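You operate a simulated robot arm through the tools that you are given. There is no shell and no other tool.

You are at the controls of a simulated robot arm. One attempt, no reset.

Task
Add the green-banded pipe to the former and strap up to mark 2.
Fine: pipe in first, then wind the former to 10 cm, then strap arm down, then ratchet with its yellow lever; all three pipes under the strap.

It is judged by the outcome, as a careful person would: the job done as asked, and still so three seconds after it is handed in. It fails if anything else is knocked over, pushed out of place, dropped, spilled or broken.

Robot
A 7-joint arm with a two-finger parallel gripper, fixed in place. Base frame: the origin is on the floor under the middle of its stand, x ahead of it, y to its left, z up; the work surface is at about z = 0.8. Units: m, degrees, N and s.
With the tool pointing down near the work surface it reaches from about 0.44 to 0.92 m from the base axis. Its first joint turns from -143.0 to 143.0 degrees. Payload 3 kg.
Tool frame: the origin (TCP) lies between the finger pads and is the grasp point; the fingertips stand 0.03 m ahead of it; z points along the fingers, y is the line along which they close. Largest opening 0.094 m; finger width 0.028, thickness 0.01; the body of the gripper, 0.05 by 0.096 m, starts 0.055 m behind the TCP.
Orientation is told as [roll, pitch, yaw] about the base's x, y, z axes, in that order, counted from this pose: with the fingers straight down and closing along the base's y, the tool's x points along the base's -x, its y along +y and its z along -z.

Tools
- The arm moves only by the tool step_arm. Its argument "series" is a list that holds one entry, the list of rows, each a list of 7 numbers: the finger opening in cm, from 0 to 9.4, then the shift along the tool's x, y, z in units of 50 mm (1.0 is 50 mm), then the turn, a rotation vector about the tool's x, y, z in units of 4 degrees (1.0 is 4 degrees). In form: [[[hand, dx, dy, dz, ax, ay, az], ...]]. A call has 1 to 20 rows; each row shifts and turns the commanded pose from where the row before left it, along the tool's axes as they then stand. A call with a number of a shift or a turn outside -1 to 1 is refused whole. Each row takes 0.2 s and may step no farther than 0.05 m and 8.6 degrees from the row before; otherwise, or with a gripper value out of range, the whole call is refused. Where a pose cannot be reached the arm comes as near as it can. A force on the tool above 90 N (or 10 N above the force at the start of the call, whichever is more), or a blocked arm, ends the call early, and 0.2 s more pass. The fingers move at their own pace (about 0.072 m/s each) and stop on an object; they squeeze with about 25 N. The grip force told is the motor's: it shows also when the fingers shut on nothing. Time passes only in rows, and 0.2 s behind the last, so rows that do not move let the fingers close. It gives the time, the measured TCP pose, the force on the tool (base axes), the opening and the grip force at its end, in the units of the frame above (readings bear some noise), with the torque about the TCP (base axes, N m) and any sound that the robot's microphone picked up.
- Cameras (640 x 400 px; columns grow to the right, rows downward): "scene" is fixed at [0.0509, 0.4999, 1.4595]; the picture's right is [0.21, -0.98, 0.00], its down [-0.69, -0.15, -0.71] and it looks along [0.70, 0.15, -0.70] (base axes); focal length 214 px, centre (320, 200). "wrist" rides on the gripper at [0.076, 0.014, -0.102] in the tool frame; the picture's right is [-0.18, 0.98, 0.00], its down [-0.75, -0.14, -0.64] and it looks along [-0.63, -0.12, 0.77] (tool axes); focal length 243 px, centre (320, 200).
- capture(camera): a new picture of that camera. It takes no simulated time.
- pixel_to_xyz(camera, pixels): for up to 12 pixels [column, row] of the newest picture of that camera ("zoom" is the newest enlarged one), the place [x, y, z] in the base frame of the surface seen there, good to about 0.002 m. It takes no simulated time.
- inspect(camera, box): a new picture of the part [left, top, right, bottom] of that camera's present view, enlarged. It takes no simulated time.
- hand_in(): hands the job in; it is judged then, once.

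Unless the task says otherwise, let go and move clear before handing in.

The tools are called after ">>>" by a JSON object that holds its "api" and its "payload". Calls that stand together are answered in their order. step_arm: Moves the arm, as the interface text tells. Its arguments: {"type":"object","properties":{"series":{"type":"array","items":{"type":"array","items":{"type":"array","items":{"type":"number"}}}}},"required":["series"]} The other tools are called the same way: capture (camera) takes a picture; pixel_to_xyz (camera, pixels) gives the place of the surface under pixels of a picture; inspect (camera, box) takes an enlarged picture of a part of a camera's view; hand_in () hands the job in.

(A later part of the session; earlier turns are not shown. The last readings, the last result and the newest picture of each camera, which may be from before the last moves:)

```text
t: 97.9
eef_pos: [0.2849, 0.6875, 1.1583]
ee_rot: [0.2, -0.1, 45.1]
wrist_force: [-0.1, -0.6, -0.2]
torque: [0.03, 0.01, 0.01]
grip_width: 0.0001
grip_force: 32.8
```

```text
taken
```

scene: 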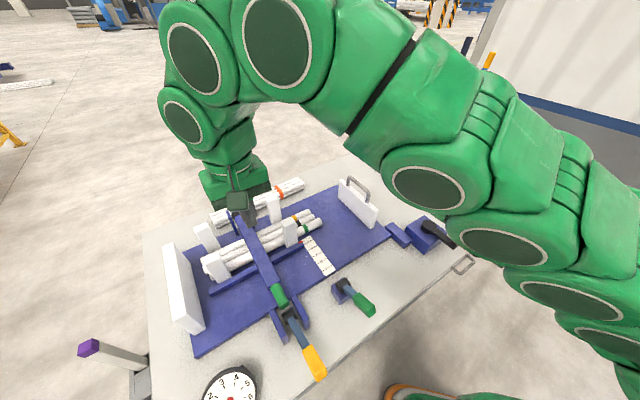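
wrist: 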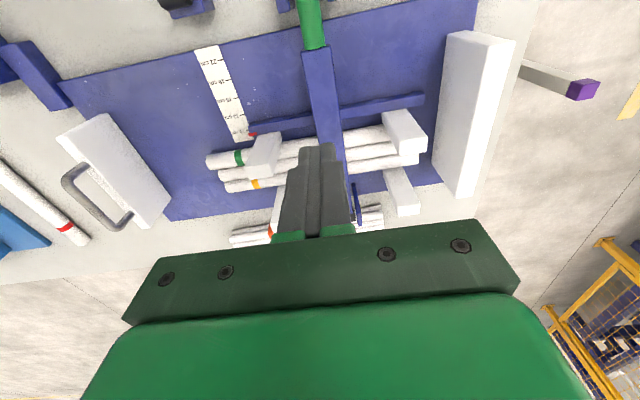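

The strap arm is down over the three pipes, with its handle at [280,297] reaching the ratchet fork. I'll zoom on the ratchet end and pipes.

>>> {"api": "inspect", "payload": {"camera": "scene", "box": [190, 200, 350, 330]}}

>>> {"api": "inspect", "payload": {"camera": "scene", "box": [240, 260, 350, 390]}}

>>> {"api": "pixel_to_xyz", "payload": {"camera": "scene", "pixels": [[277, 290], [281, 298], [286, 306], [272, 283], [250, 238], [291, 317], [298, 330], [305, 345], [312, 360], [318, 372], [322, 378], [315, 350]]}}

```text
3.08 times, centred on (270, 265) of scene
```

zoom: 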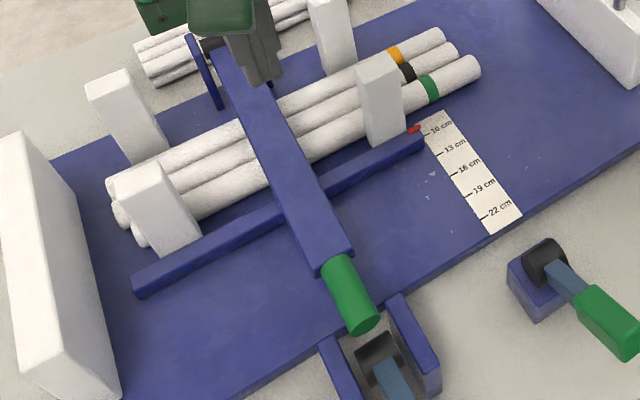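

```text
3.08 times, centred on (295, 325) of scene
```

zoom: 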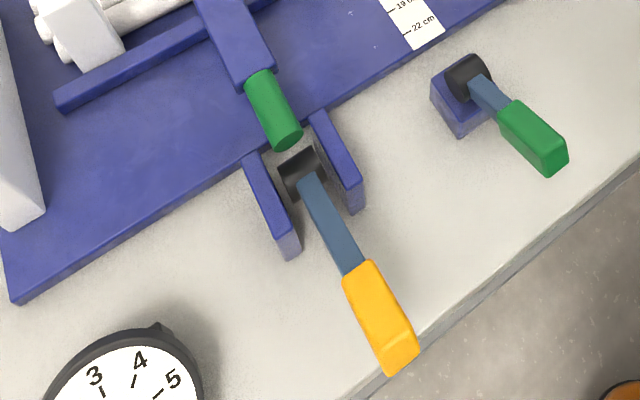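

```text
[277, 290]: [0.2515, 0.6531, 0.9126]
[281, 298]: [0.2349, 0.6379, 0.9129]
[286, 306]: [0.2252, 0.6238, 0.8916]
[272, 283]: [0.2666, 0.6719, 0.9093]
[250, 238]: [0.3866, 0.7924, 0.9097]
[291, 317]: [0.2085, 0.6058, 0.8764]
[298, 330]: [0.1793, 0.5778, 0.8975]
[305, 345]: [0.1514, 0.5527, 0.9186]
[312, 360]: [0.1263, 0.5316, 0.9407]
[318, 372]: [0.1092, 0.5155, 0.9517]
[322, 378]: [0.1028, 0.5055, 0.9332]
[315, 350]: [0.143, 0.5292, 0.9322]
```

The strap arm sits flat across the pipes. I'll press straight down on its end with the closed fingertips to confirm it is fully seated (the hand is right above it).

>>> {"api": "step_arm", "payload": {"series": [[[0, 0, 0, 0.8, 0, 0, 0], [0, 0, 0, 0.8, 0, 0, 0], [0, 0, 0, 0.8, 0, 0, 0], [0, 0, 0, 0.8, 0, 0, 0], [0, 0, 0, 0.8, 0, 0, 0], [0, 0, 0, 0.2, 0, 0, 0], [0, 0, 0, 0, 0, 0, 0]]]}}

```text
t: 99.5
eef_pos: [0.2845, 0.6893, 0.9493]
ee_rot: [0.0, -0.1, 45.2]
wrist_force: [-0.2, 0.3, 0.1]
torque: [-0.03, 0.01, 0.0]
grip_width: 0.0002
grip_force: 32.5
```

>>> {"api": "step_arm", "payload": {"series": [[[0, 0, 0, 0.06, 0, 0, 0], [0, 0, 0, 0.06, 0, 0, 0], [0, 0, 0, 0.06, 0, 0, 0], [0, 0, 0, 0.04, 0, 0, 0], [0, 0, 0, 0, 0, 0, 0]]]}}

>>> {"api": "capture", "payload": {"camera": "wrist"}}

```text
t: 100.7
eef_pos: [0.2856, 0.6892, 0.9394]
ee_rot: [0.2, -0.3, 45.0]
wrist_force: [-6.6, -12.0, 48.0]
torque: [-0.81, 0.6, -0.01]
grip_width: 0.0
grip_force: 32.9
```

```text
taken
```

wrist: 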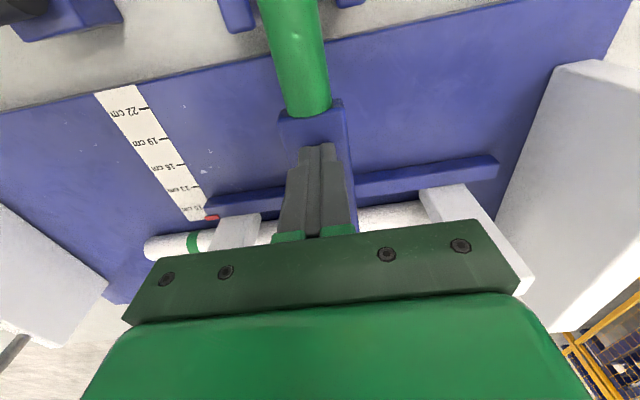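

The press meets a firm stop at 48 N with the arm not moving, so it is fully down. I'll rise and move back to view the ratchet, its yellow lever and the gauge.

>>> {"api": "step_arm", "payload": {"series": [[[0, 0, 0, -0.8, 0, 0, 0], [0, 0, 0, -0.8, 0, 0, 0], [0, 0, 0, -0.8, 0, 0, 0], [0, 0, 0, -0.8, 0, 0, 0], [0, 0.8, 0, -0.4, 0, 0, 0], [0, 0.8, 0, -0.4, 0, 0, 0], [0, 0.8, 0, -0.4, 0, 0, 0], [0, 0.8, 0, 0, 0, 0, 0], [0, 0.8, 0, 0, 0, 0, 0], [0, 0, 0, 0, 0, 0, 0]]]}}

>>> {"api": "capture", "payload": {"camera": "wrist"}}

>>> {"api": "capture", "payload": {"camera": "scene"}}

```text
t: 103.1
eef_pos: [0.1659, 0.5481, 1.122]
ee_rot: [0.6, 4.5, 43.1]
wrist_force: [-0.9, 0.4, 0.0]
torque: [0.01, -0.02, 0.02]
grip_width: 0.0002
grip_force: 32.9
stopped in row 10: the arm was blocked; the commanded pose is now the measured one
```

```text
taken
```

wrist: 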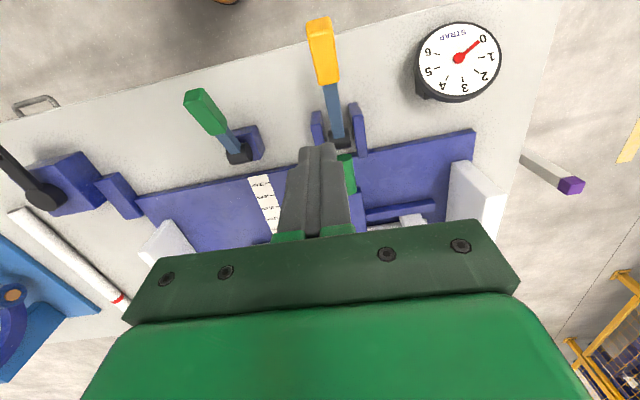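

```text
taken
```

scene: 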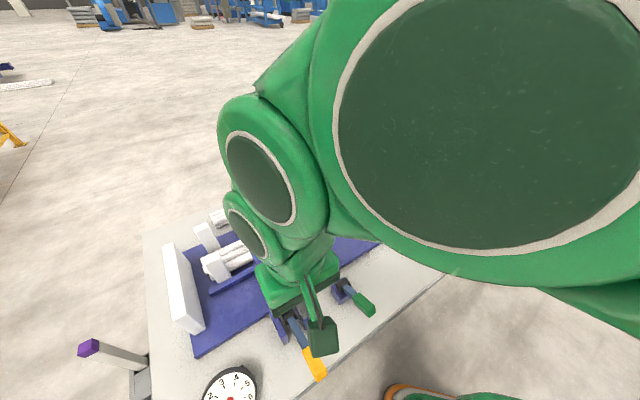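

The arm hit its inner fold limit at (0.166, 0.548, 1.122), clear of everything. The view is useful: the gauge reads 0 and the yellow lever is at [325,60]. I'll zoom in on the ratchet.

>>> {"api": "inspect", "payload": {"camera": "wrist", "box": [280, 0, 520, 170]}}

>>> {"api": "pixel_to_xyz", "payload": {"camera": "wrist", "pixels": [[320, 22], [325, 50], [328, 75], [333, 100], [338, 130], [310, 50], [340, 50], [316, 130], [357, 125], [347, 170], [340, 138], [319, 18]]}}

```text
2.35 times, centred on (400, 85) of wrist
```

zoom: 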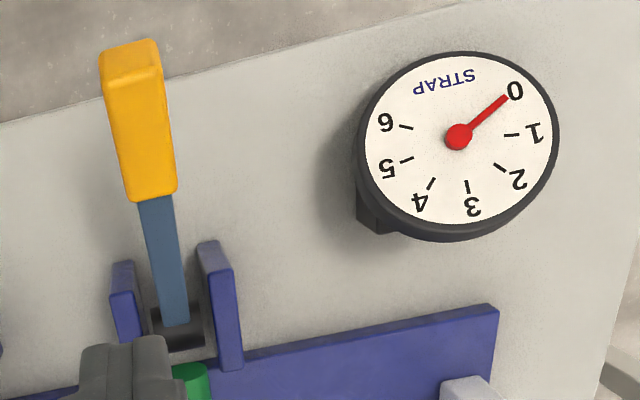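

```text
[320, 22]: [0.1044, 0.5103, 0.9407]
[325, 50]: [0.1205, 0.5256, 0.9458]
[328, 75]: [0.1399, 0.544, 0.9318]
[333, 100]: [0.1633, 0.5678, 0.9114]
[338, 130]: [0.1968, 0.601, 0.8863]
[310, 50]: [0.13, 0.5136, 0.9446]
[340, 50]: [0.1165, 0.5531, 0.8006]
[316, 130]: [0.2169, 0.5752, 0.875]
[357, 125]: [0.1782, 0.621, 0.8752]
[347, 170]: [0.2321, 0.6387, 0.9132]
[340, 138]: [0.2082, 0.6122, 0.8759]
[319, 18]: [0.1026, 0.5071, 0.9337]
```

The lever stands 28° above horizontal toward the front, pivoting near v=0.577, z=0.865, with its tip at v≈0.435, z≈0.95. I'll come down on its left side (between lever and gauge), correcting the orientation on the way.

>>> {"api": "step_arm", "payload": {"series": [[[0, 0, 0.9, 0, 0, 0, 0], [0, 0, 0.9, 0, 0, 0, 0], [0, 0, 0, 0.2, 0, -0.55, -0.24], [0, 0, 0, 0.2, 0, -0.55, -0.24], [0, 0, 0, 0.6, 0, 0, 0], [0, 0, 0, 0.6, 0, 0, 0], [0, 0, 0, 0, 0, 0, 0]]]}}

>>> {"api": "capture", "payload": {"camera": "wrist"}}

>>> {"api": "capture", "payload": {"camera": "scene"}}

```text
t: 104.7
eef_pos: [0.1092, 0.6164, 1.0483]
ee_rot: [1.6, 0.3, 44.2]
wrist_force: [0.5, 0.1, -0.2]
torque: [0.02, 0.01, 0.01]
grip_width: 0.0
grip_force: 33.1
```

```text
taken
```

wrist: 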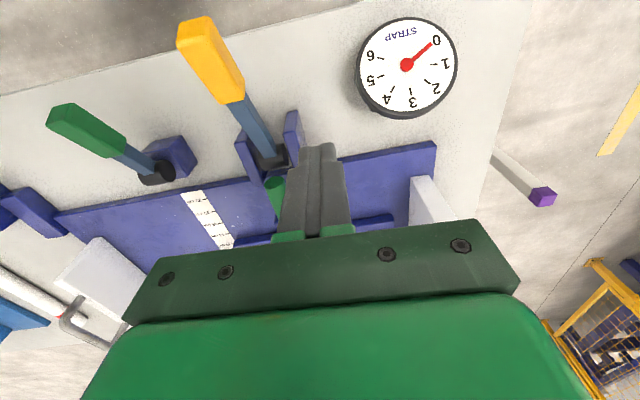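

```text
taken
```

scene: 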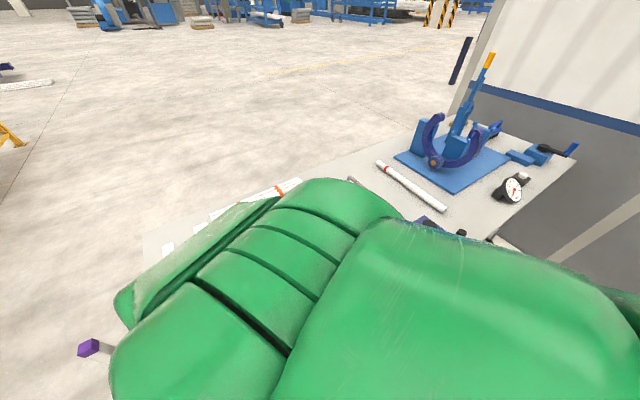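

The hand is at u=-0.36 beside the ratchet. I'll measure the gauge and fork edges for clearance before going lower.

>>> {"api": "pixel_to_xyz", "payload": {"camera": "wrist", "pixels": [[405, 65], [358, 70], [400, 22], [455, 70], [395, 115], [292, 125], [296, 155], [247, 140], [275, 160], [195, 30], [215, 60], [240, 95]]}}

```text
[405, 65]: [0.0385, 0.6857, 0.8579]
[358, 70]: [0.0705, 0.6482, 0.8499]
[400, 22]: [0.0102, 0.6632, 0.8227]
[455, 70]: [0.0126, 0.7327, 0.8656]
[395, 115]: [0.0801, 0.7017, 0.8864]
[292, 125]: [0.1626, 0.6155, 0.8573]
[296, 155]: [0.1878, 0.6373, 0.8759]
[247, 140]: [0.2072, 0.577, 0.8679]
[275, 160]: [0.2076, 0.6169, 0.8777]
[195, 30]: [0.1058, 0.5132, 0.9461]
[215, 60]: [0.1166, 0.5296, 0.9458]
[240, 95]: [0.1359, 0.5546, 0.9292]
```

Clearances are good (gauge edge 5 cm away, top at 0.886). I'll descend to z≈0.965 and slide toward the front to v≈0.40.

>>> {"api": "step_arm", "payload": {"series": [[[0, 0, 0, 0.83, 0.2, 0, -0.1], [0, 0, 0, 0.83, 0.2, 0, -0.1], [0, 0.75, 0, 0, 0, 0, 0], [0, 0.75, 0, 0, 0, 0, 0], [0, 0.76, 0, 0, 0, 0, 0], [0, 0, 0, 0, 0, 0, 0]]]}}

>>> {"api": "capture", "payload": {"camera": "wrist"}}

```text
t: 105.7
eef_pos: [0.1306, 0.5684, 0.9178]
ee_rot: [-0.8, 4.3, 37.3]
wrist_force: [-48.4, 16.4, 10.8]
torque: [0.4, 1.02, 0.22]
grip_width: 0.0001
grip_force: 32.9
stopped in row 4: the force on the tool passed its limit at 143 N (the readings are from after the stop); the commanded pose is now the measured one
```

```text
taken
```

wrist: 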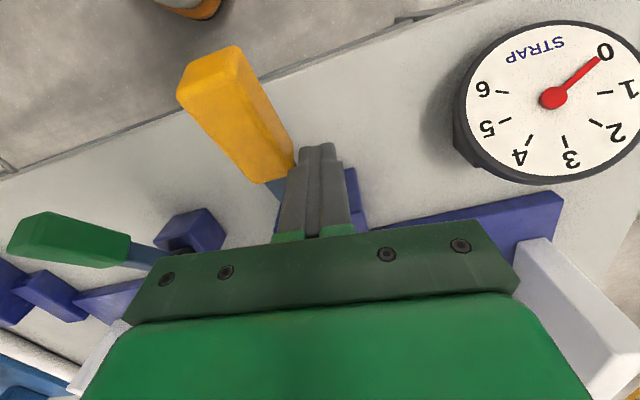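

The hand drifted off its commanded line near a joint limit and its fingers touched the side of the lever (force stop). The lever and gauge look unchanged. I'll back away to the left and up in small steps.

>>> {"api": "step_arm", "payload": {"series": [[[0, 0, 0.2, 0, 0, 0, 0], [0, 0, 0.2, -0.2, 0, 0, 0], [0, 0, 0.2, -0.3, 0, 0, 0], [0, 0, 0, 0, 0, 0, 0]]]}}

>>> {"api": "capture", "payload": {"camera": "wrist"}}

>>> {"api": "capture", "payload": {"camera": "scene"}}

```text
t: 106.7
eef_pos: [0.1127, 0.5918, 0.9425]
ee_rot: [-1.4, 3.8, 37.9]
wrist_force: [-0.1, 0.3, 0.0]
torque: [-0.02, -0.03, -0.02]
grip_width: 0.0001
grip_force: 33.0
```

```text
taken
```

wrist: 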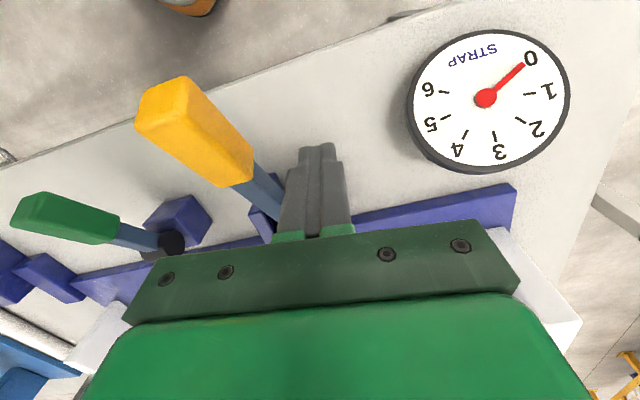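

```text
taken
```

scene: 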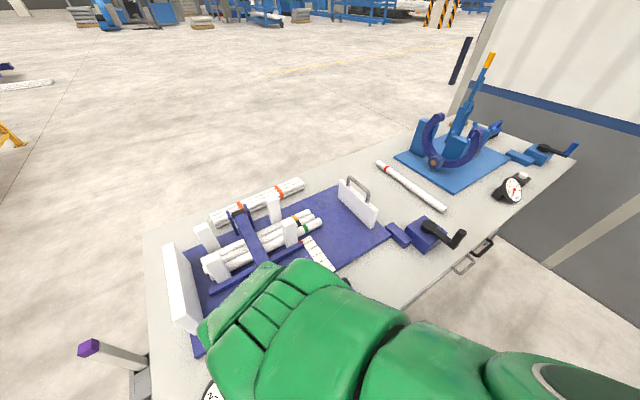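

Free again; lever and gauge look unchanged. The arm's elbow has swung into an awkward posture, so I'll rise straight up and move out toward (0.30, 0.55, 1.2) to recover a better posture.

>>> {"api": "step_arm", "payload": {"series": [[[0, 0.044, 0, -0.665, 0, 0, 0], [0, 0.044, 0, -0.665, 0, 0, 0], [0, 0.044, 0, -0.665, 0, 0, 0], [0, -0.37, -0.493, -0.559, 0, 0, 0], [0, -0.37, -0.493, -0.559, 0, 0, 0], [0, -0.37, -0.493, -0.559, 0, 0, 0], [0, -0.37, -0.493, -0.559, 0, 0, 0], [0, -0.37, -0.493, -0.559, 0, 0, 0], [0, -0.37, -0.493, -0.559, 0, 0, 0], [0, 0, 0, 0, 0, 0, 0]]]}}

>>> {"api": "capture", "payload": {"camera": "scene"}}

>>> {"api": "capture", "payload": {"camera": "wrist"}}

```text
t: 108.8
eef_pos: [0.2973, 0.5558, 1.2067]
ee_rot: [-1.4, 3.9, 37.9]
wrist_force: [0.2, -0.7, 0.5]
torque: [0.03, -0.01, -0.03]
grip_width: 0.0
grip_force: 32.9
```

```text
taken
```

scene: 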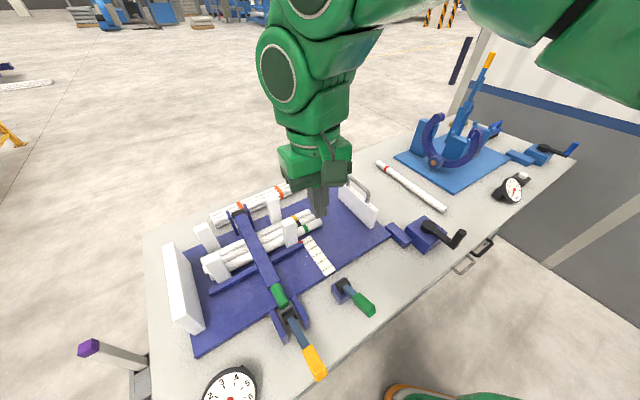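

```text
taken
```

wrist: 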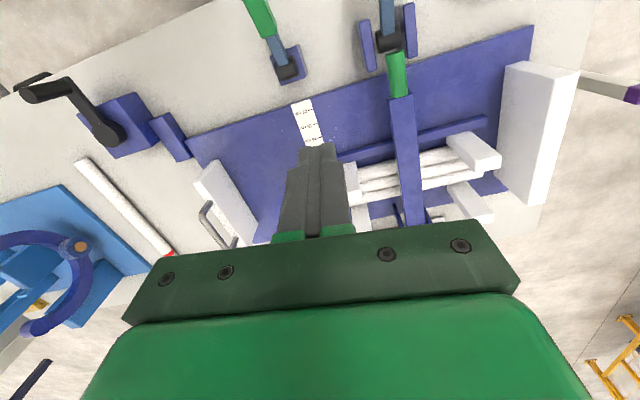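

Everything is intact: strap arm down, three pipes beneath, lever as before. I'll return near the starting posture (0.295, 0.34, 1.34) to get the arm well-conditioned, levelling the hand on the way.

>>> {"api": "step_arm", "payload": {"series": [[[0, 0.26, -0.68, -0.47, -0.08, -0.2, -0.3], [0, 0.26, -0.68, -0.47, -0.08, -0.2, -0.3], [0, 0.26, -0.68, -0.47, -0.08, -0.2, -0.3], [0, 0.26, -0.68, -0.47, -0.08, -0.2, -0.3], [0, 0.26, -0.68, -0.47, -0.08, -0.2, -0.3], [0, 0, 0, 0, 0, 0, 0]]]}}

>>> {"api": "inspect", "payload": {"camera": "scene", "box": [180, 180, 400, 400]}}

```text
t: 110.2
eef_pos: [0.36, 0.3871, 1.3275]
ee_rot: [0.6, -0.1, 43.8]
wrist_force: [-0.1, 1.4, 0.2]
torque: [0.01, -0.01, 0.02]
grip_width: 0.0001
grip_force: 33.1
```

```text
1.82 times, centred on (290, 290) of scene
```

zoom: 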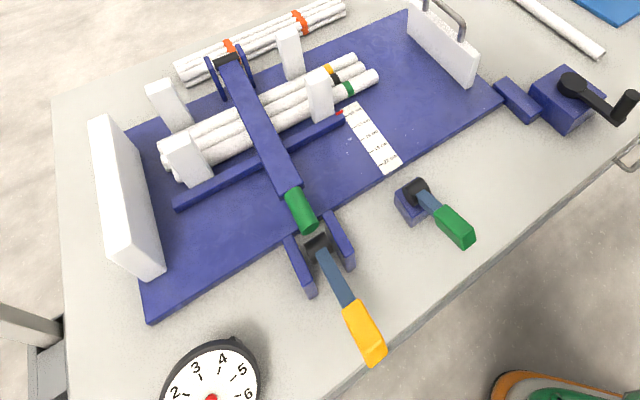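

The whole station looks right. I'll check the lever's present position precisely.

>>> {"api": "pixel_to_xyz", "payload": {"camera": "zoom", "pixels": [[338, 285], [352, 315], [362, 335], [372, 355], [328, 262], [320, 245], [378, 345], [345, 310], [302, 215], [290, 195], [260, 150], [316, 238]]}}

```text
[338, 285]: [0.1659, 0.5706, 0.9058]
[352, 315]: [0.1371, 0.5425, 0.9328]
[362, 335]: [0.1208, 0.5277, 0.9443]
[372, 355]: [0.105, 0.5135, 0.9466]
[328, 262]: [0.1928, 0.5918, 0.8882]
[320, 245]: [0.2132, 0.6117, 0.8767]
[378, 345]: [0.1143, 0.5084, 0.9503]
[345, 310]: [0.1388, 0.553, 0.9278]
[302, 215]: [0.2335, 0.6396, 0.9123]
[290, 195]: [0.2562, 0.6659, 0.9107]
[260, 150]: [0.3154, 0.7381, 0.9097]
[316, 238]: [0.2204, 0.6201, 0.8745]
```

The lever is unchanged. I'll approach it from above this time: first move over it at height, then descend to a hover at z≈1.06, checking that the arm tracks properly.

>>> {"api": "step_arm", "payload": {"series": [[[6.0, 0.2375, 0.89, 0, 0, 0, -0.1], [6.0, 0.2375, 0.89, 0, 0, 0, -0.1], [6.0, 0.2375, 0.89, 0, 0, 0, -0.1], [6.0, 0.2375, 0.89, 0, 0, 0, 0], [6.0, 0.2375, 0.89, 0, 0, 0, 0], [6.0, 0.2375, 0.89, 0, 0, 0, 0], [6.0, 0, 0, 0.6, 0, 0, 0], [6.0, 0, 0, 0.6, 0, 0, 0], [6.0, 0, 0, 0.6, 0, 0, 0], [6.0, 0, 0, 0, 0, 0, 0]]]}}

>>> {"api": "capture", "payload": {"camera": "wrist"}}

>>> {"api": "capture", "payload": {"camera": "scene"}}

```text
t: 112.5
eef_pos: [0.1294, 0.5277, 1.2444]
ee_rot: [2.1, 0.5, 44.2]
wrist_force: [-0.9, 0.6, 0.7]
torque: [0.01, 0.02, -0.02]
grip_width: 0.0597
grip_force: 0.0
```

```text
taken
```

wrist: 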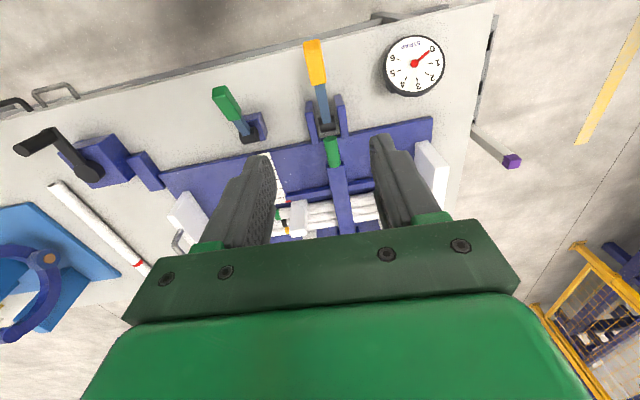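

```text
taken
```

scene: 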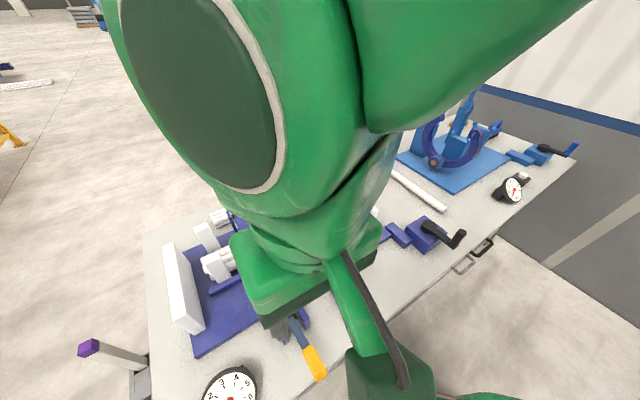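

The pose deviates about 9 mm from the command, so the arm is near some limit here. I'll descend 10 cm more in free space and see how well it tracks.

>>> {"api": "step_arm", "payload": {"series": [[[6.0, 0, 0, 0.5, 0, 0, 0], [6.0, 0, 0, 0.5, 0, 0, 0], [6.0, 0, 0, 0.5, 0, 0, 0], [6.0, 0, 0, 0.5, 0, 0, 0], [6.0, 0, 0, 0, 0, 0, 0], [6.0, 0, 0, 0, 0, 0, 0]]]}}

>>> {"api": "capture", "payload": {"camera": "wrist"}}

```text
t: 114.0
eef_pos: [0.1278, 0.5321, 1.1694]
ee_rot: [9.5, 2.7, 42.9]
wrist_force: [0.0, -0.4, -0.2]
torque: [0.0, -0.03, 0.01]
grip_width: 0.0604
grip_force: 0.1
stopped in row 6: the arm was blocked; the commanded pose is now the measured one
```

```text
taken
```

wrist: 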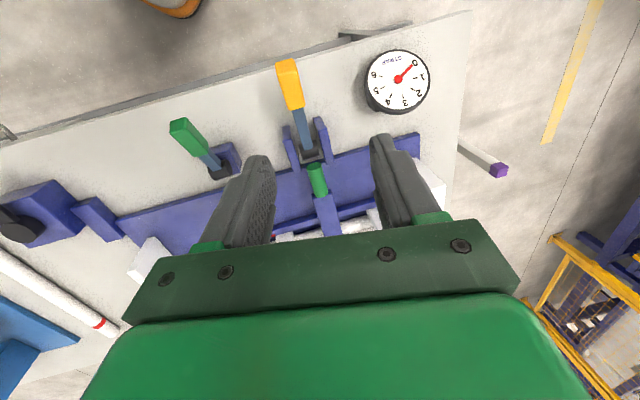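

The hand was pushed out of level again, so something limits the arm in this posture: a joint left twisted from the horizontal reach. I'll go back to the good posture I had above the crank (0.52, 0.17, yaw 20°) and then swing over to the lever about the base axis only.

>>> {"api": "step_arm", "payload": {"series": [[[6.0, -0.3, -0.5, -0.5, 0.6, -0.2, 0], [6.0, -0.3, -0.5, -0.5, 0.6, -0.2, 0], [6.0, -0.3, -0.5, -0.4, 0.6, -0.2, 0], [6.0, -0.2, -0.8, -0.2, 0.5, 0, 0], [6.0, -0.2, -0.8, 0, 0, 0, 0], [6.0, 0, -0.8, 0, 0, 0, 0], [6.0, 0, 0, 0, 0, 0, 0]]]}}

>>> {"api": "capture", "payload": {"camera": "scene"}}

```text
t: 115.7
eef_pos: [0.3138, 0.4284, 1.2373]
ee_rot: [-0.3, 0.2, 43.0]
wrist_force: [-0.3, 0.2, -0.6]
torque: [0.0, 0.0, 0.02]
grip_width: 0.0601
grip_force: 0.1
```

```text
taken
```

scene: 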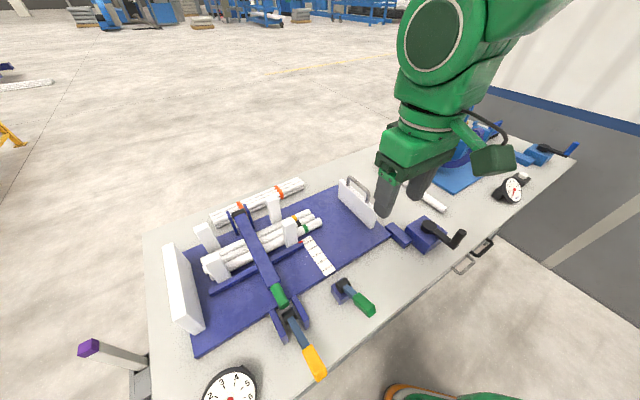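

Here the hand is level and free. I'll test the swing: rotate about the base axis at constant radius (0.53) and height 1.24 toward the lever's direction, turning the hand along with it.

>>> {"api": "step_arm", "payload": {"series": [[[6.0, 0.15, 0.67, 0, 0, 0, -0.925], [6.0, 0.15, 0.67, 0, 0, 0, -0.925], [6.0, 0.15, 0.67, 0, 0, 0, -0.925], [6.0, 0.15, 0.67, 0, 0, 0, -0.925], [6.0, 0.15, 0.67, 0, 0, 0, -0.925], [6.0, 0.15, 0.67, 0, 0, 0, -0.925], [6.0, 0, 0, 0, 0, 0, 0], [6.0, 0, 0, 0, 0, 0, 0]]]}}

>>> {"api": "capture", "payload": {"camera": "scene"}}

```text
t: 117.5
eef_pos: [0.1502, 0.5159, 1.242]
ee_rot: [4.4, 0.8, 62.9]
wrist_force: [-0.9, -0.8, 0.4]
torque: [-0.01, 0.02, 0.0]
grip_width: 0.0598
grip_force: 0.0
```

```text
taken
```

scene: 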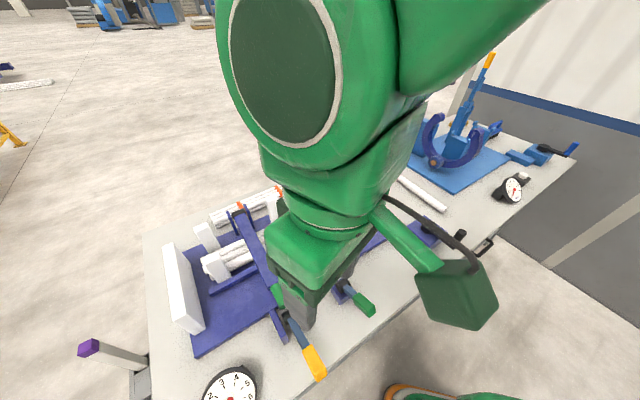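

The arm was pushed 2 cm in +x even with a pure base-axis swing, so an arm link meets something fixed at about (0.05, 0.5, 1.46): the scene camera itself. I'll keep the wrist away from it by leaning the hand to the right when working at the lever. First I retreat and turn the hand to yaw -45°, so the fingers can straddle the lever front-to-back.

>>> {"api": "step_arm", "payload": {"series": [[[6.0, 0.027, -0.8, 0.133, 0.18, 0, 0], [6.0, 0.027, -0.8, 0.133, 0.18, 0, 0], [6.0, 0.027, -0.8, 0.133, 0.18, 0, 0], [6.0, 0.027, -0.8, 0.133, 0.18, 0, 0], [6.0, 0.027, -0.8, 0.133, 0.18, 0, 0], [6.0, 0.027, -0.8, 0.133, 0.18, 0, 0], [6.0, 0, 0, 0, 0, 0, 1], [6.0, 0, 0, 0, 0, 0, 1], [6.0, 0, 0, 0, 0, 0, 1], [6.0, 0, 0, 0, 0, 0, 1], [6.0, 0, 0, 0, 0, 0, 1], [6.0, 0, 0, 0, 0, 0, 1], [6.0, 0, 0, 0, 0, 0, 1], [6.0, 0, 0, 0, 0, 0, 1], [6.0, 0, 0, 0, 0, 0, 1], [6.0, 0, 0, 0, 0, 0, 1], [6.0, 0, 0, 0, 0, 0, 1], [6.0, 0, 0, 0, 0, 0, 1], [6.0, 0, 0, 0, 0, 0, 0]]]}}

>>> {"api": "capture", "payload": {"camera": "scene"}}

```text
t: 121.5
eef_pos: [0.3432, 0.4066, 1.2033]
ee_rot: [-3.1, -3.2, 17.1]
wrist_force: [-0.5, -0.9, -0.2]
torque: [-0.01, -0.01, -0.01]
grip_width: 0.0601
grip_force: 0.1
```

```text
taken
```

scene: 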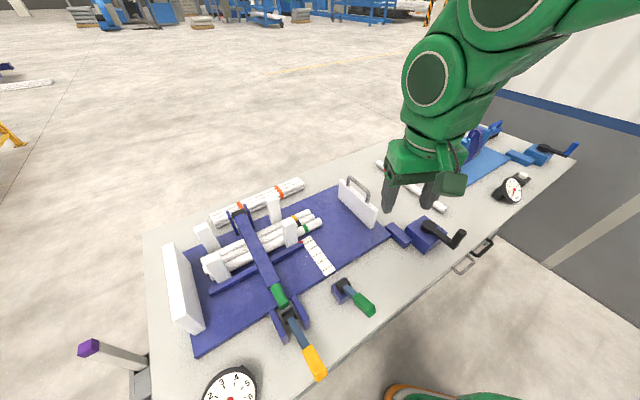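

The posture is free again, with a small residual tilt that I'll take out. I'll continue turning the hand to yaw -45°.

>>> {"api": "step_arm", "payload": {"series": [[[6.0, 0, 0, 0, -0.78, 0.8, 0], [6.0, 0, 0, 0, 0, 0, 1], [6.0, 0, 0, 0, 0, 0, 1], [6.0, 0, 0, 0, 0, 0, 1], [6.0, 0, 0, 0, 0, 0, 1], [6.0, 0, 0, 0, 0, 0, 1], [6.0, 0, 0, 0, 0, 0, 1], [6.0, 0, 0, 0, 0, 0, 1], [6.0, 0, 0, 0, 0, 0, 1], [6.0, 0, 0, 0, 0, 0, 1], [6.0, 0, 0, 0, 0, 0, 1], [6.0, 0, 0, 0, 0, 0, 1], [6.0, 0, 0, 0, 0, 0, 1], [6.0, 0, 0, 0, 0, 0, 1], [6.0, 0, 0, 0, 0, 0, 1], [6.0, 0, 0, 0, 0, 0, 1], [6.0, 0, 0, 0, 0, 0, 0.5], [6.0, 0, 0, 0, 0, 0, 0]]]}}

>>> {"api": "capture", "payload": {"camera": "scene"}}

```text
t: 125.2
eef_pos: [0.3429, 0.4073, 1.2042]
ee_rot: [-0.1, 0.0, -45.0]
wrist_force: [0.5, 0.2, -0.2]
torque: [0.01, 0.02, 0.04]
grip_width: 0.06
grip_force: 0.1
```

```text
taken
```

scene: 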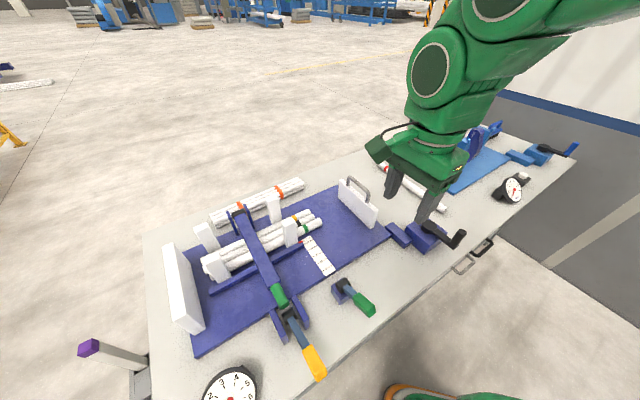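

The hand is level at yaw -45°. Now I'll lean it 32° so the wrist stays to the right, opening the fingers wide.

>>> {"api": "step_arm", "payload": {"series": [[[9.4, 0, 0, 0, 0, 1, 0], [9.4, 0, 0, 0, 0, 1, 0], [9.4, 0, 0, 0, 0, 1, 0], [9.4, 0, 0, 0, 0, 1, 0], [9.4, 0, 0, 0, 0, 1, 0], [9.4, 0, 0, 0, 0, 1, 0], [9.4, 0, 0, 0, 0, 1, 0], [9.4, 0, 0, 0, 0, 1, 0], [9.4, 0.365, -0.216, 0.713, 0, 0, 0], [9.4, 0.365, -0.216, 0.713, 0, 0, 0], [9.4, 0.365, -0.216, 0.713, 0, 0, 0], [9.4, 0, 0, 0, 0, 0, 0]]]}}

>>> {"api": "capture", "payload": {"camera": "scene"}}

>>> {"api": "capture", "payload": {"camera": "wrist"}}

```text
t: 127.8
eef_pos: [0.2477, 0.4566, 1.1407]
ee_rot: [-0.2, 32.1, -45.0]
wrist_force: [-0.3, -0.1, 0.3]
torque: [-0.03, -0.05, 0.02]
grip_width: 0.0938
grip_force: 0.0
```

```text
taken
```

scene: 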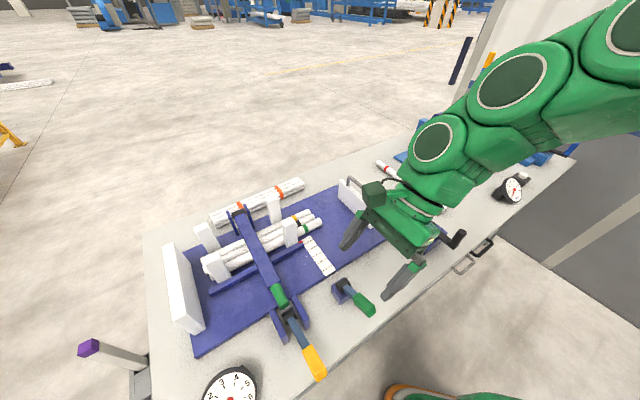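

```text
taken
```

wrist: 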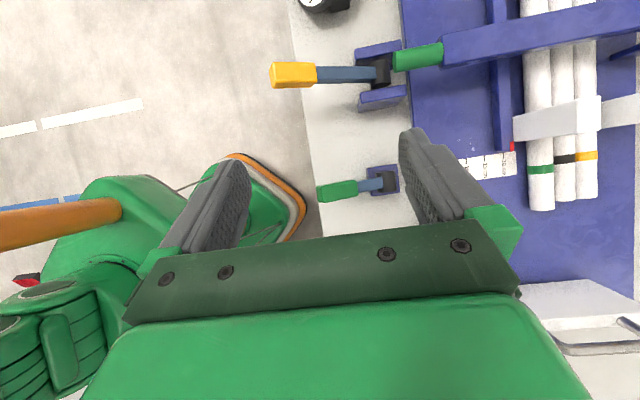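

Tracking is exact now and the arm is clear of the camera. I'll finish the move to a hover over the yellow lever at z≈1.06.

>>> {"api": "step_arm", "payload": {"series": [[[9.4, 0.365, -0.216, 0.713, 0, 0, 0], [9.4, 0.365, -0.216, 0.713, 0, 0, 0], [9.4, 0.365, -0.216, 0.713, 0, 0, 0], [9.4, 0.365, -0.216, 0.713, 0, 0, 0], [9.4, 0, 0, 0, 0, 0, 0]]]}}

>>> {"api": "capture", "payload": {"camera": "scene"}}

>>> {"api": "capture", "payload": {"camera": "wrist"}}

```text
t: 129.1
eef_pos: [0.1207, 0.522, 1.06]
ee_rot: [0.0, 32.0, -45.0]
wrist_force: [0.0, -0.4, 0.5]
torque: [0.02, 0.01, 0.0]
grip_width: 0.0937
grip_force: 0.0
```

```text
taken
```

scene: 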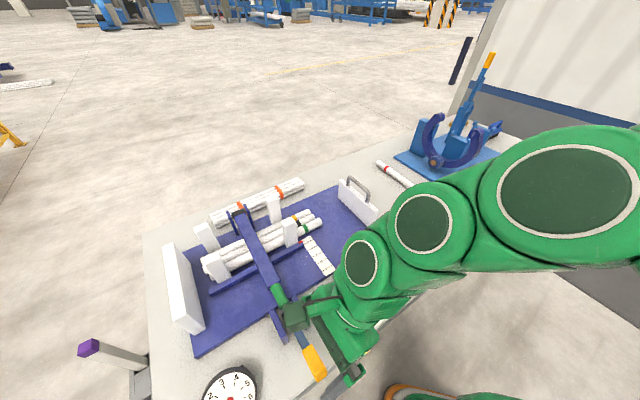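

```text
taken
```

wrist: 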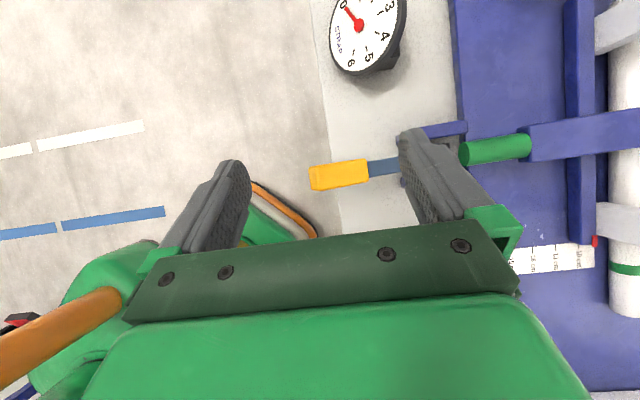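

The lever (yellow at [340,175]) lies between the two open fingers, and the gauge reads 0 at the top of the wrist view. I'll descend so the front finger stands in front of the lever's end.

>>> {"api": "step_arm", "payload": {"series": [[[9.4, -0.309, 0.068, 0.426, 0, 0, 0], [9.4, -0.309, 0.068, 0.426, 0, 0, 0], [9.4, -0.309, 0.068, 0.426, 0, 0, 0], [9.4, -0.309, 0.068, 0.426, 0, 0, 0], [9.4, 0, 0, 0, 0, 0, 0]]]}}

>>> {"api": "capture", "payload": {"camera": "wrist"}}

>>> {"api": "capture", "payload": {"camera": "scene"}}

```text
t: 130.2
eef_pos: [0.135, 0.5276, 0.956]
ee_rot: [0.0, 32.0, -44.9]
wrist_force: [0.7, -0.2, 0.2]
torque: [0.0, -0.01, 0.01]
grip_width: 0.0944
grip_force: 0.1
```

```text
taken
```

wrist: 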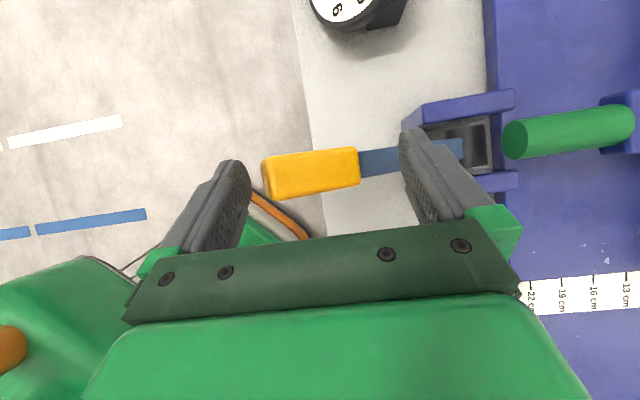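

```text
taken
```

scene: 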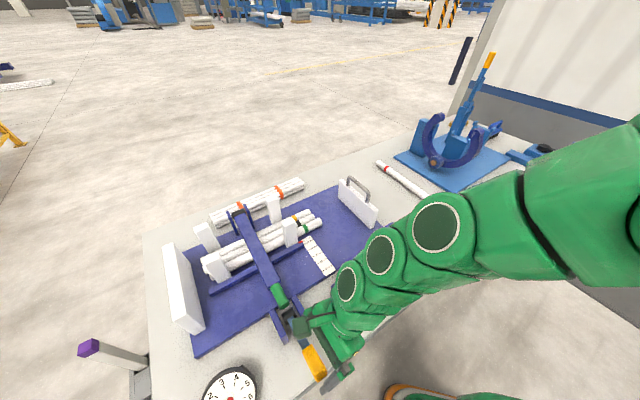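

The front finger stands just in front of the lever's end with no contact. I'll push the lever up along its arc by about 15° and watch the gauge and force.

>>> {"api": "step_arm", "payload": {"series": [[[9.4, -0.014, 0.23, 0.134, 0, 0, 0], [9.4, 0.074, 0.092, -0.119, 0, 0, 0], [9.4, 0.127, 0.16, -0.2035, 0, 0, 0], [9.4, 0.127, 0.178, -0.2035, 0, 0, 0], [9.4, 0, 0, 0, 0, 0, 0]]]}}

>>> {"api": "capture", "payload": {"camera": "wrist"}}

>>> {"api": "inspect", "payload": {"camera": "scene", "box": [180, 260, 380, 400]}}

```text
t: 130.9
eef_pos: [0.1386, 0.5351, 0.9531]
ee_rot: [-1.5, 31.9, -44.8]
wrist_force: [-10.4, -14.7, 0.2]
torque: [-0.23, 0.26, 0.21]
grip_width: 0.094
grip_force: 0.3
stopped in row 3: the force on the tool passed its limit at 100 N (the readings are from after the stop); the commanded pose is now the measured one
```

```text
taken
```

wrist: 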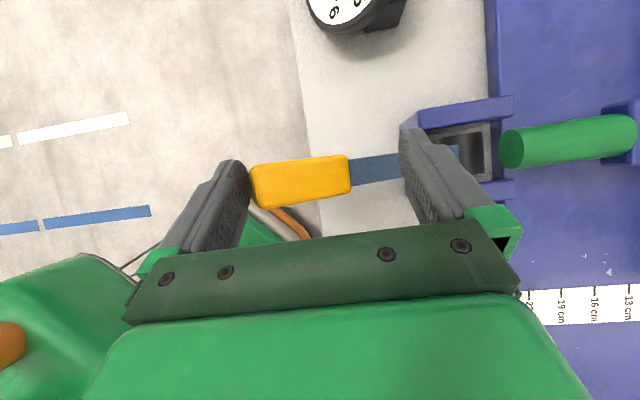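

```text
2.86 times, centred on (280, 330) of scene
```

zoom: 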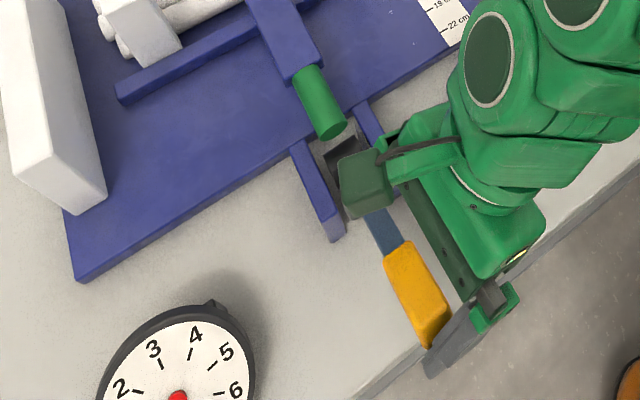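

The lever will not go up: 100 N stopped the move and neither lever nor gauge changed, so it rests at its upper stop and the stroke must be downward. I'll rise, close the fingers and prepare to press the yellow grip down from above.

>>> {"api": "step_arm", "payload": {"series": [[[9.4, 0, -0.1, 0, 0, 0, 0], [9.4, 0.477, -0.1, -0.763, 0.37, 0, 0], [0, 0, -0.23, 0, 0, 0, 0], [0, 0, 0, 0, 0, 0, 0], [0, 0, 0, 0, 0, 0, 0], [0, 0, 0, 0, 0, 0, 0], [0, 0, 0, 0, 0, 0, 0]]]}}

>>> {"api": "capture", "payload": {"camera": "wrist"}}

>>> {"api": "inspect", "payload": {"camera": "scene", "box": [180, 260, 380, 400]}}

```text
t: 132.5
eef_pos: [0.1237, 0.5213, 0.9985]
ee_rot: [-2.7, 31.9, -44.9]
wrist_force: [0.8, 0.0, -0.3]
torque: [0.01, 0.02, 0.04]
grip_width: 0.0
grip_force: 25.0
```

```text
taken
```

wrist: 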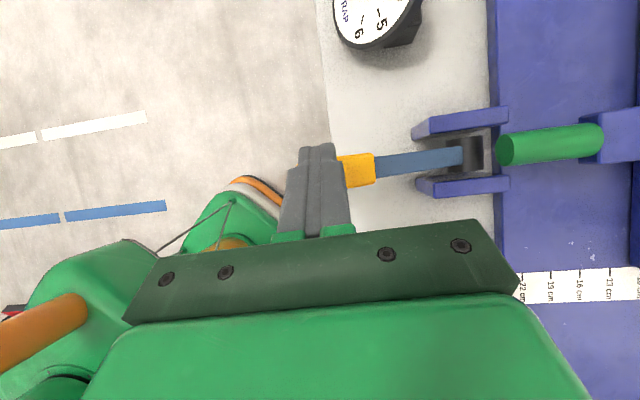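

```text
2.86 times, centred on (280, 330) of scene
```

zoom: 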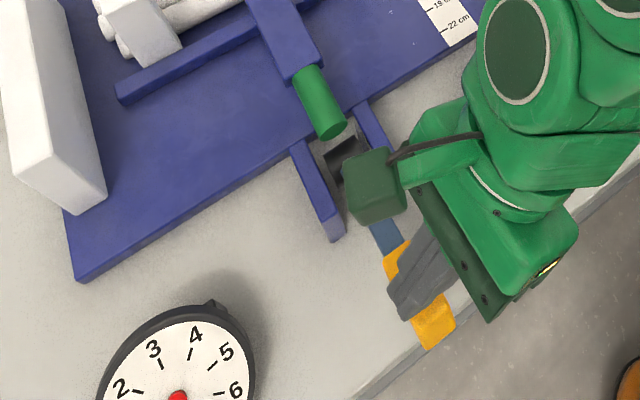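

The closed fingers are right over the yellow grip. I'll lower onto it and press it down by a few degrees.

>>> {"api": "step_arm", "payload": {"series": [[[0, -0.106, 0, 0.17, -0.34, 0, 0], [0, -0.106, 0, 0.17, -0.34, 0, 0], [0, -0.092, -0.112, 0.1475, 0, 0, 0], [0, -0.092, -0.112, 0.1475, 0, 0, 0], [0, 0, 0, 0, 0, 0, 0]]]}}

>>> {"api": "capture", "payload": {"camera": "wrist"}}

>>> {"api": "inspect", "payload": {"camera": "scene", "box": [180, 260, 380, 400]}}

```text
t: 133.7
eef_pos: [0.1162, 0.5135, 0.961]
ee_rot: [0.0, 31.9, -44.8]
wrist_force: [-1.4, 0.1, 0.3]
torque: [0.01, 0.06, -0.01]
grip_width: 0.0
grip_force: 25.1
```

```text
taken
```

wrist: 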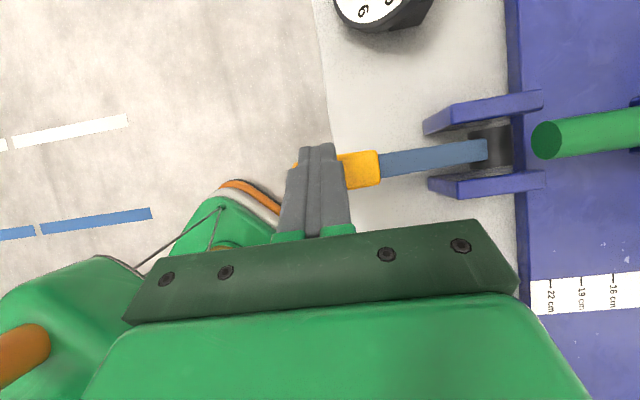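

```text
2.86 times, centred on (280, 330) of scene
```

zoom: 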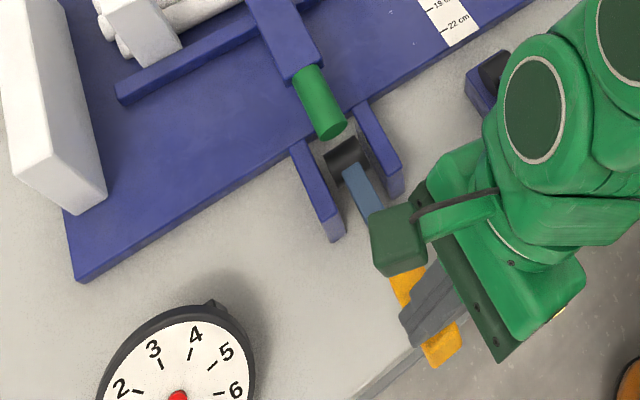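

Almost no force: the lever follows down freely. I'll check its angle and the gauge.

>>> {"api": "pixel_to_xyz", "payload": {"camera": "zoom", "pixels": [[355, 180], [368, 205], [405, 285], [440, 340], [448, 352], [345, 155]]}}

>>> {"api": "inspect", "payload": {"camera": "wrist", "box": [250, 0, 560, 200]}}

```text
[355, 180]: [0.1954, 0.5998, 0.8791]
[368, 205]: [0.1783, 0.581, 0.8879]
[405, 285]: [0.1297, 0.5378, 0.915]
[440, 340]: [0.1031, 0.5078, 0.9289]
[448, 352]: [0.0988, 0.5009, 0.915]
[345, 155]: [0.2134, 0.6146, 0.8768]
```

```text
2.00 times, centred on (405, 100) of wrist
```

zoom: 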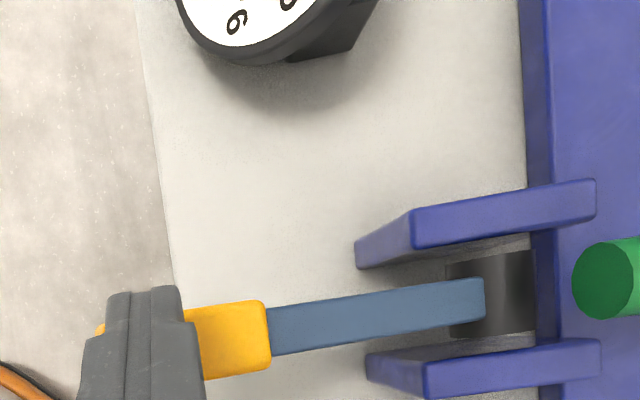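

The lever is now at about 19° and moves freely downward. I'll press it down another 12° and watch for resistance or a click.

>>> {"api": "step_arm", "payload": {"series": [[[0, -0.0996, -0.088, 0.159, 0, 0, 0], [0, -0.103, -0.074, 0.1645, 0, 0, 0], [0, -0.106, -0.062, 0.17, 0, 0, 0], [0, 0, 0, 0, 0, 0, 0]]]}}

>>> {"api": "capture", "payload": {"camera": "wrist"}}

>>> {"api": "inspect", "payload": {"camera": "scene", "box": [180, 260, 380, 400]}}

```text
t: 134.7
eef_pos: [0.11, 0.5057, 0.9326]
ee_rot: [0.0, 31.9, -44.9]
wrist_force: [-2.5, 4.6, 2.9]
torque: [0.13, 0.09, 0.0]
grip_width: 0.0
grip_force: 24.6
```

```text
taken
```

wrist: 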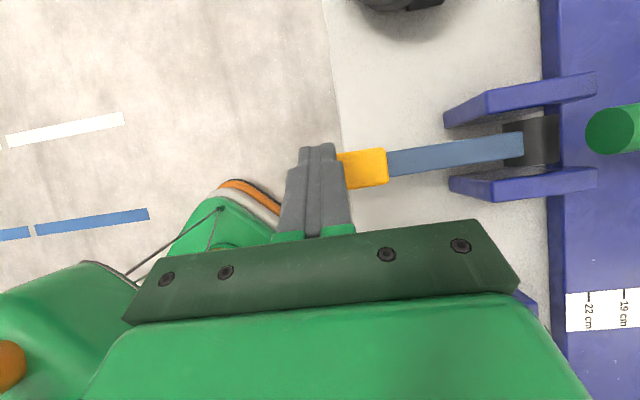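

```text
2.86 times, centred on (280, 330) of scene
```

zoom: 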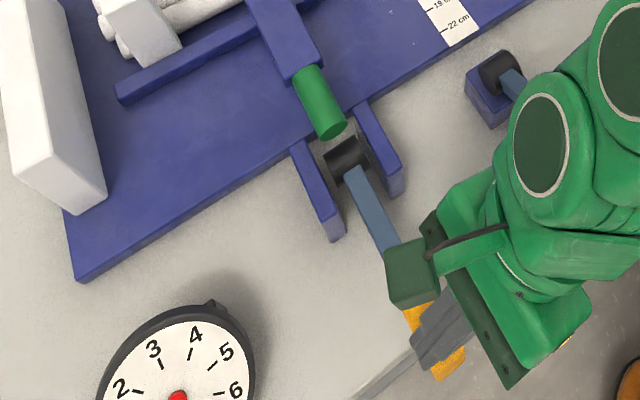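

Still moving freely, now about 8° above horizontal. I'll press it 16° further down.

>>> {"api": "step_arm", "payload": {"series": [[[0, -0.108, -0.048, 0.173, 0, 0, 0], [0, -0.11, -0.034, 0.1764, 0, 0, 0], [0, -0.111, -0.018, 0.178, 0, 0, 0], [0, -0.111, -0.004, 0.178, 0, 0, 0], [0, 0, 0, 0, 0, 0, 0]]]}}

>>> {"api": "capture", "payload": {"camera": "wrist"}}

>>> {"api": "inspect", "payload": {"camera": "scene", "box": [180, 260, 380, 400]}}

```text
t: 135.9
eef_pos: [0.1047, 0.502, 0.8896]
ee_rot: [0.0, 31.8, -44.9]
wrist_force: [-4.7, 1.5, 4.8]
torque: [0.08, 0.13, 0.03]
grip_width: 0.0
grip_force: 25.0
```

```text
taken
```

wrist: 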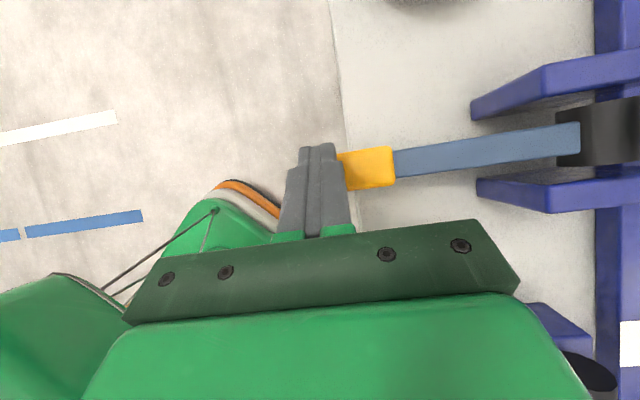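

```text
2.86 times, centred on (280, 330) of scene
```

zoom: 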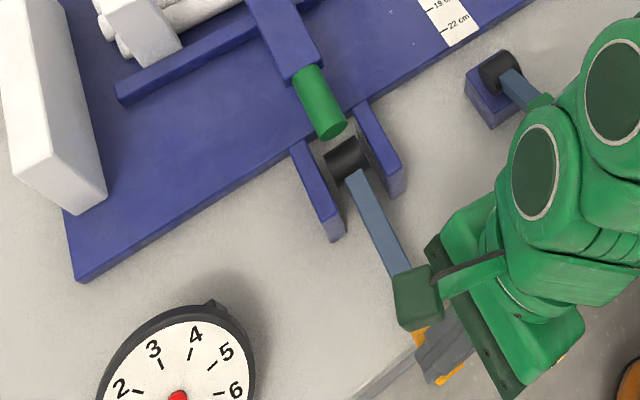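

Still no resistance, with the lever about 8° below horizontal. I'll press on another 12°.

>>> {"api": "step_arm", "payload": {"series": [[[0, -0.1113, 0.01, 0.178, 0, 0, 0], [0, -0.1113, 0.026, 0.178, 0, 0, 0], [0, -0.11, 0.04, 0.177, 0, 0, 0], [0, 0, 0, 0, 0, 0, 0]]]}}

>>> {"api": "capture", "payload": {"camera": "wrist"}}

>>> {"api": "inspect", "payload": {"camera": "scene", "box": [180, 260, 380, 400]}}

```text
t: 136.4
eef_pos: [0.1063, 0.501, 0.8803]
ee_rot: [0.2, 32.3, -44.8]
wrist_force: [3.9, -40.0, 53.0]
torque: [-0.78, -0.21, -0.12]
grip_width: 0.0001
grip_force: 24.9
stopped in row 2: the force on the tool passed its limit at 122 N (the readings are from after the stop); the commanded pose is now the measured one
```

```text
taken
```

wrist: 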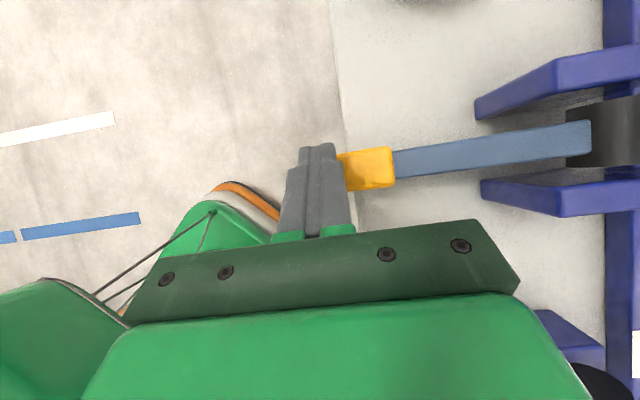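

```text
2.86 times, centred on (280, 330) of scene
```

zoom: 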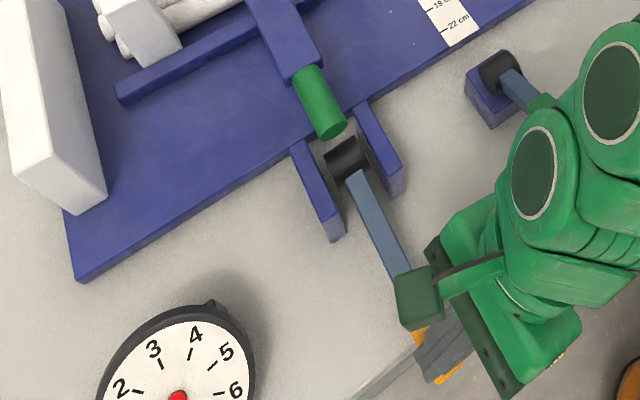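

The lever met its lower stop (about 12° below horizontal). I'll ease off upward and see whether the lever returns and what the gauge says.

>>> {"api": "step_arm", "payload": {"series": [[[0, 0.2, 0, -0.32, 0, 0, 0], [0, 0.3, 0, -0.48, 0, 0, 0], [0, 0.4, 0, -0.64, 0, 0, 0], [0, 0.4, 0, -0.64, 0, 0, 0], [0, 0, 0, 0, 0, 0, 0]]]}}

>>> {"api": "capture", "payload": {"camera": "wrist"}}

>>> {"api": "inspect", "payload": {"camera": "scene", "box": [180, 260, 380, 400]}}

```text
t: 137.6
eef_pos: [0.1057, 0.5036, 1.0019]
ee_rot: [0.2, 32.2, -44.8]
wrist_force: [-0.8, -0.3, 0.5]
torque: [0.0, 0.01, 0.0]
grip_width: 0.0
grip_force: 25.3
```

```text
taken
```

wrist: 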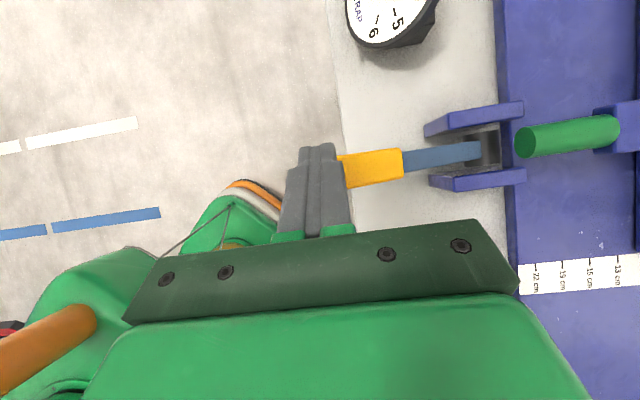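

```text
2.86 times, centred on (280, 330) of scene
```

zoom: 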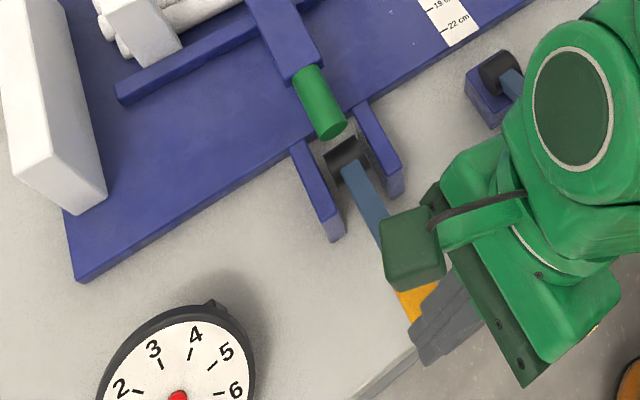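

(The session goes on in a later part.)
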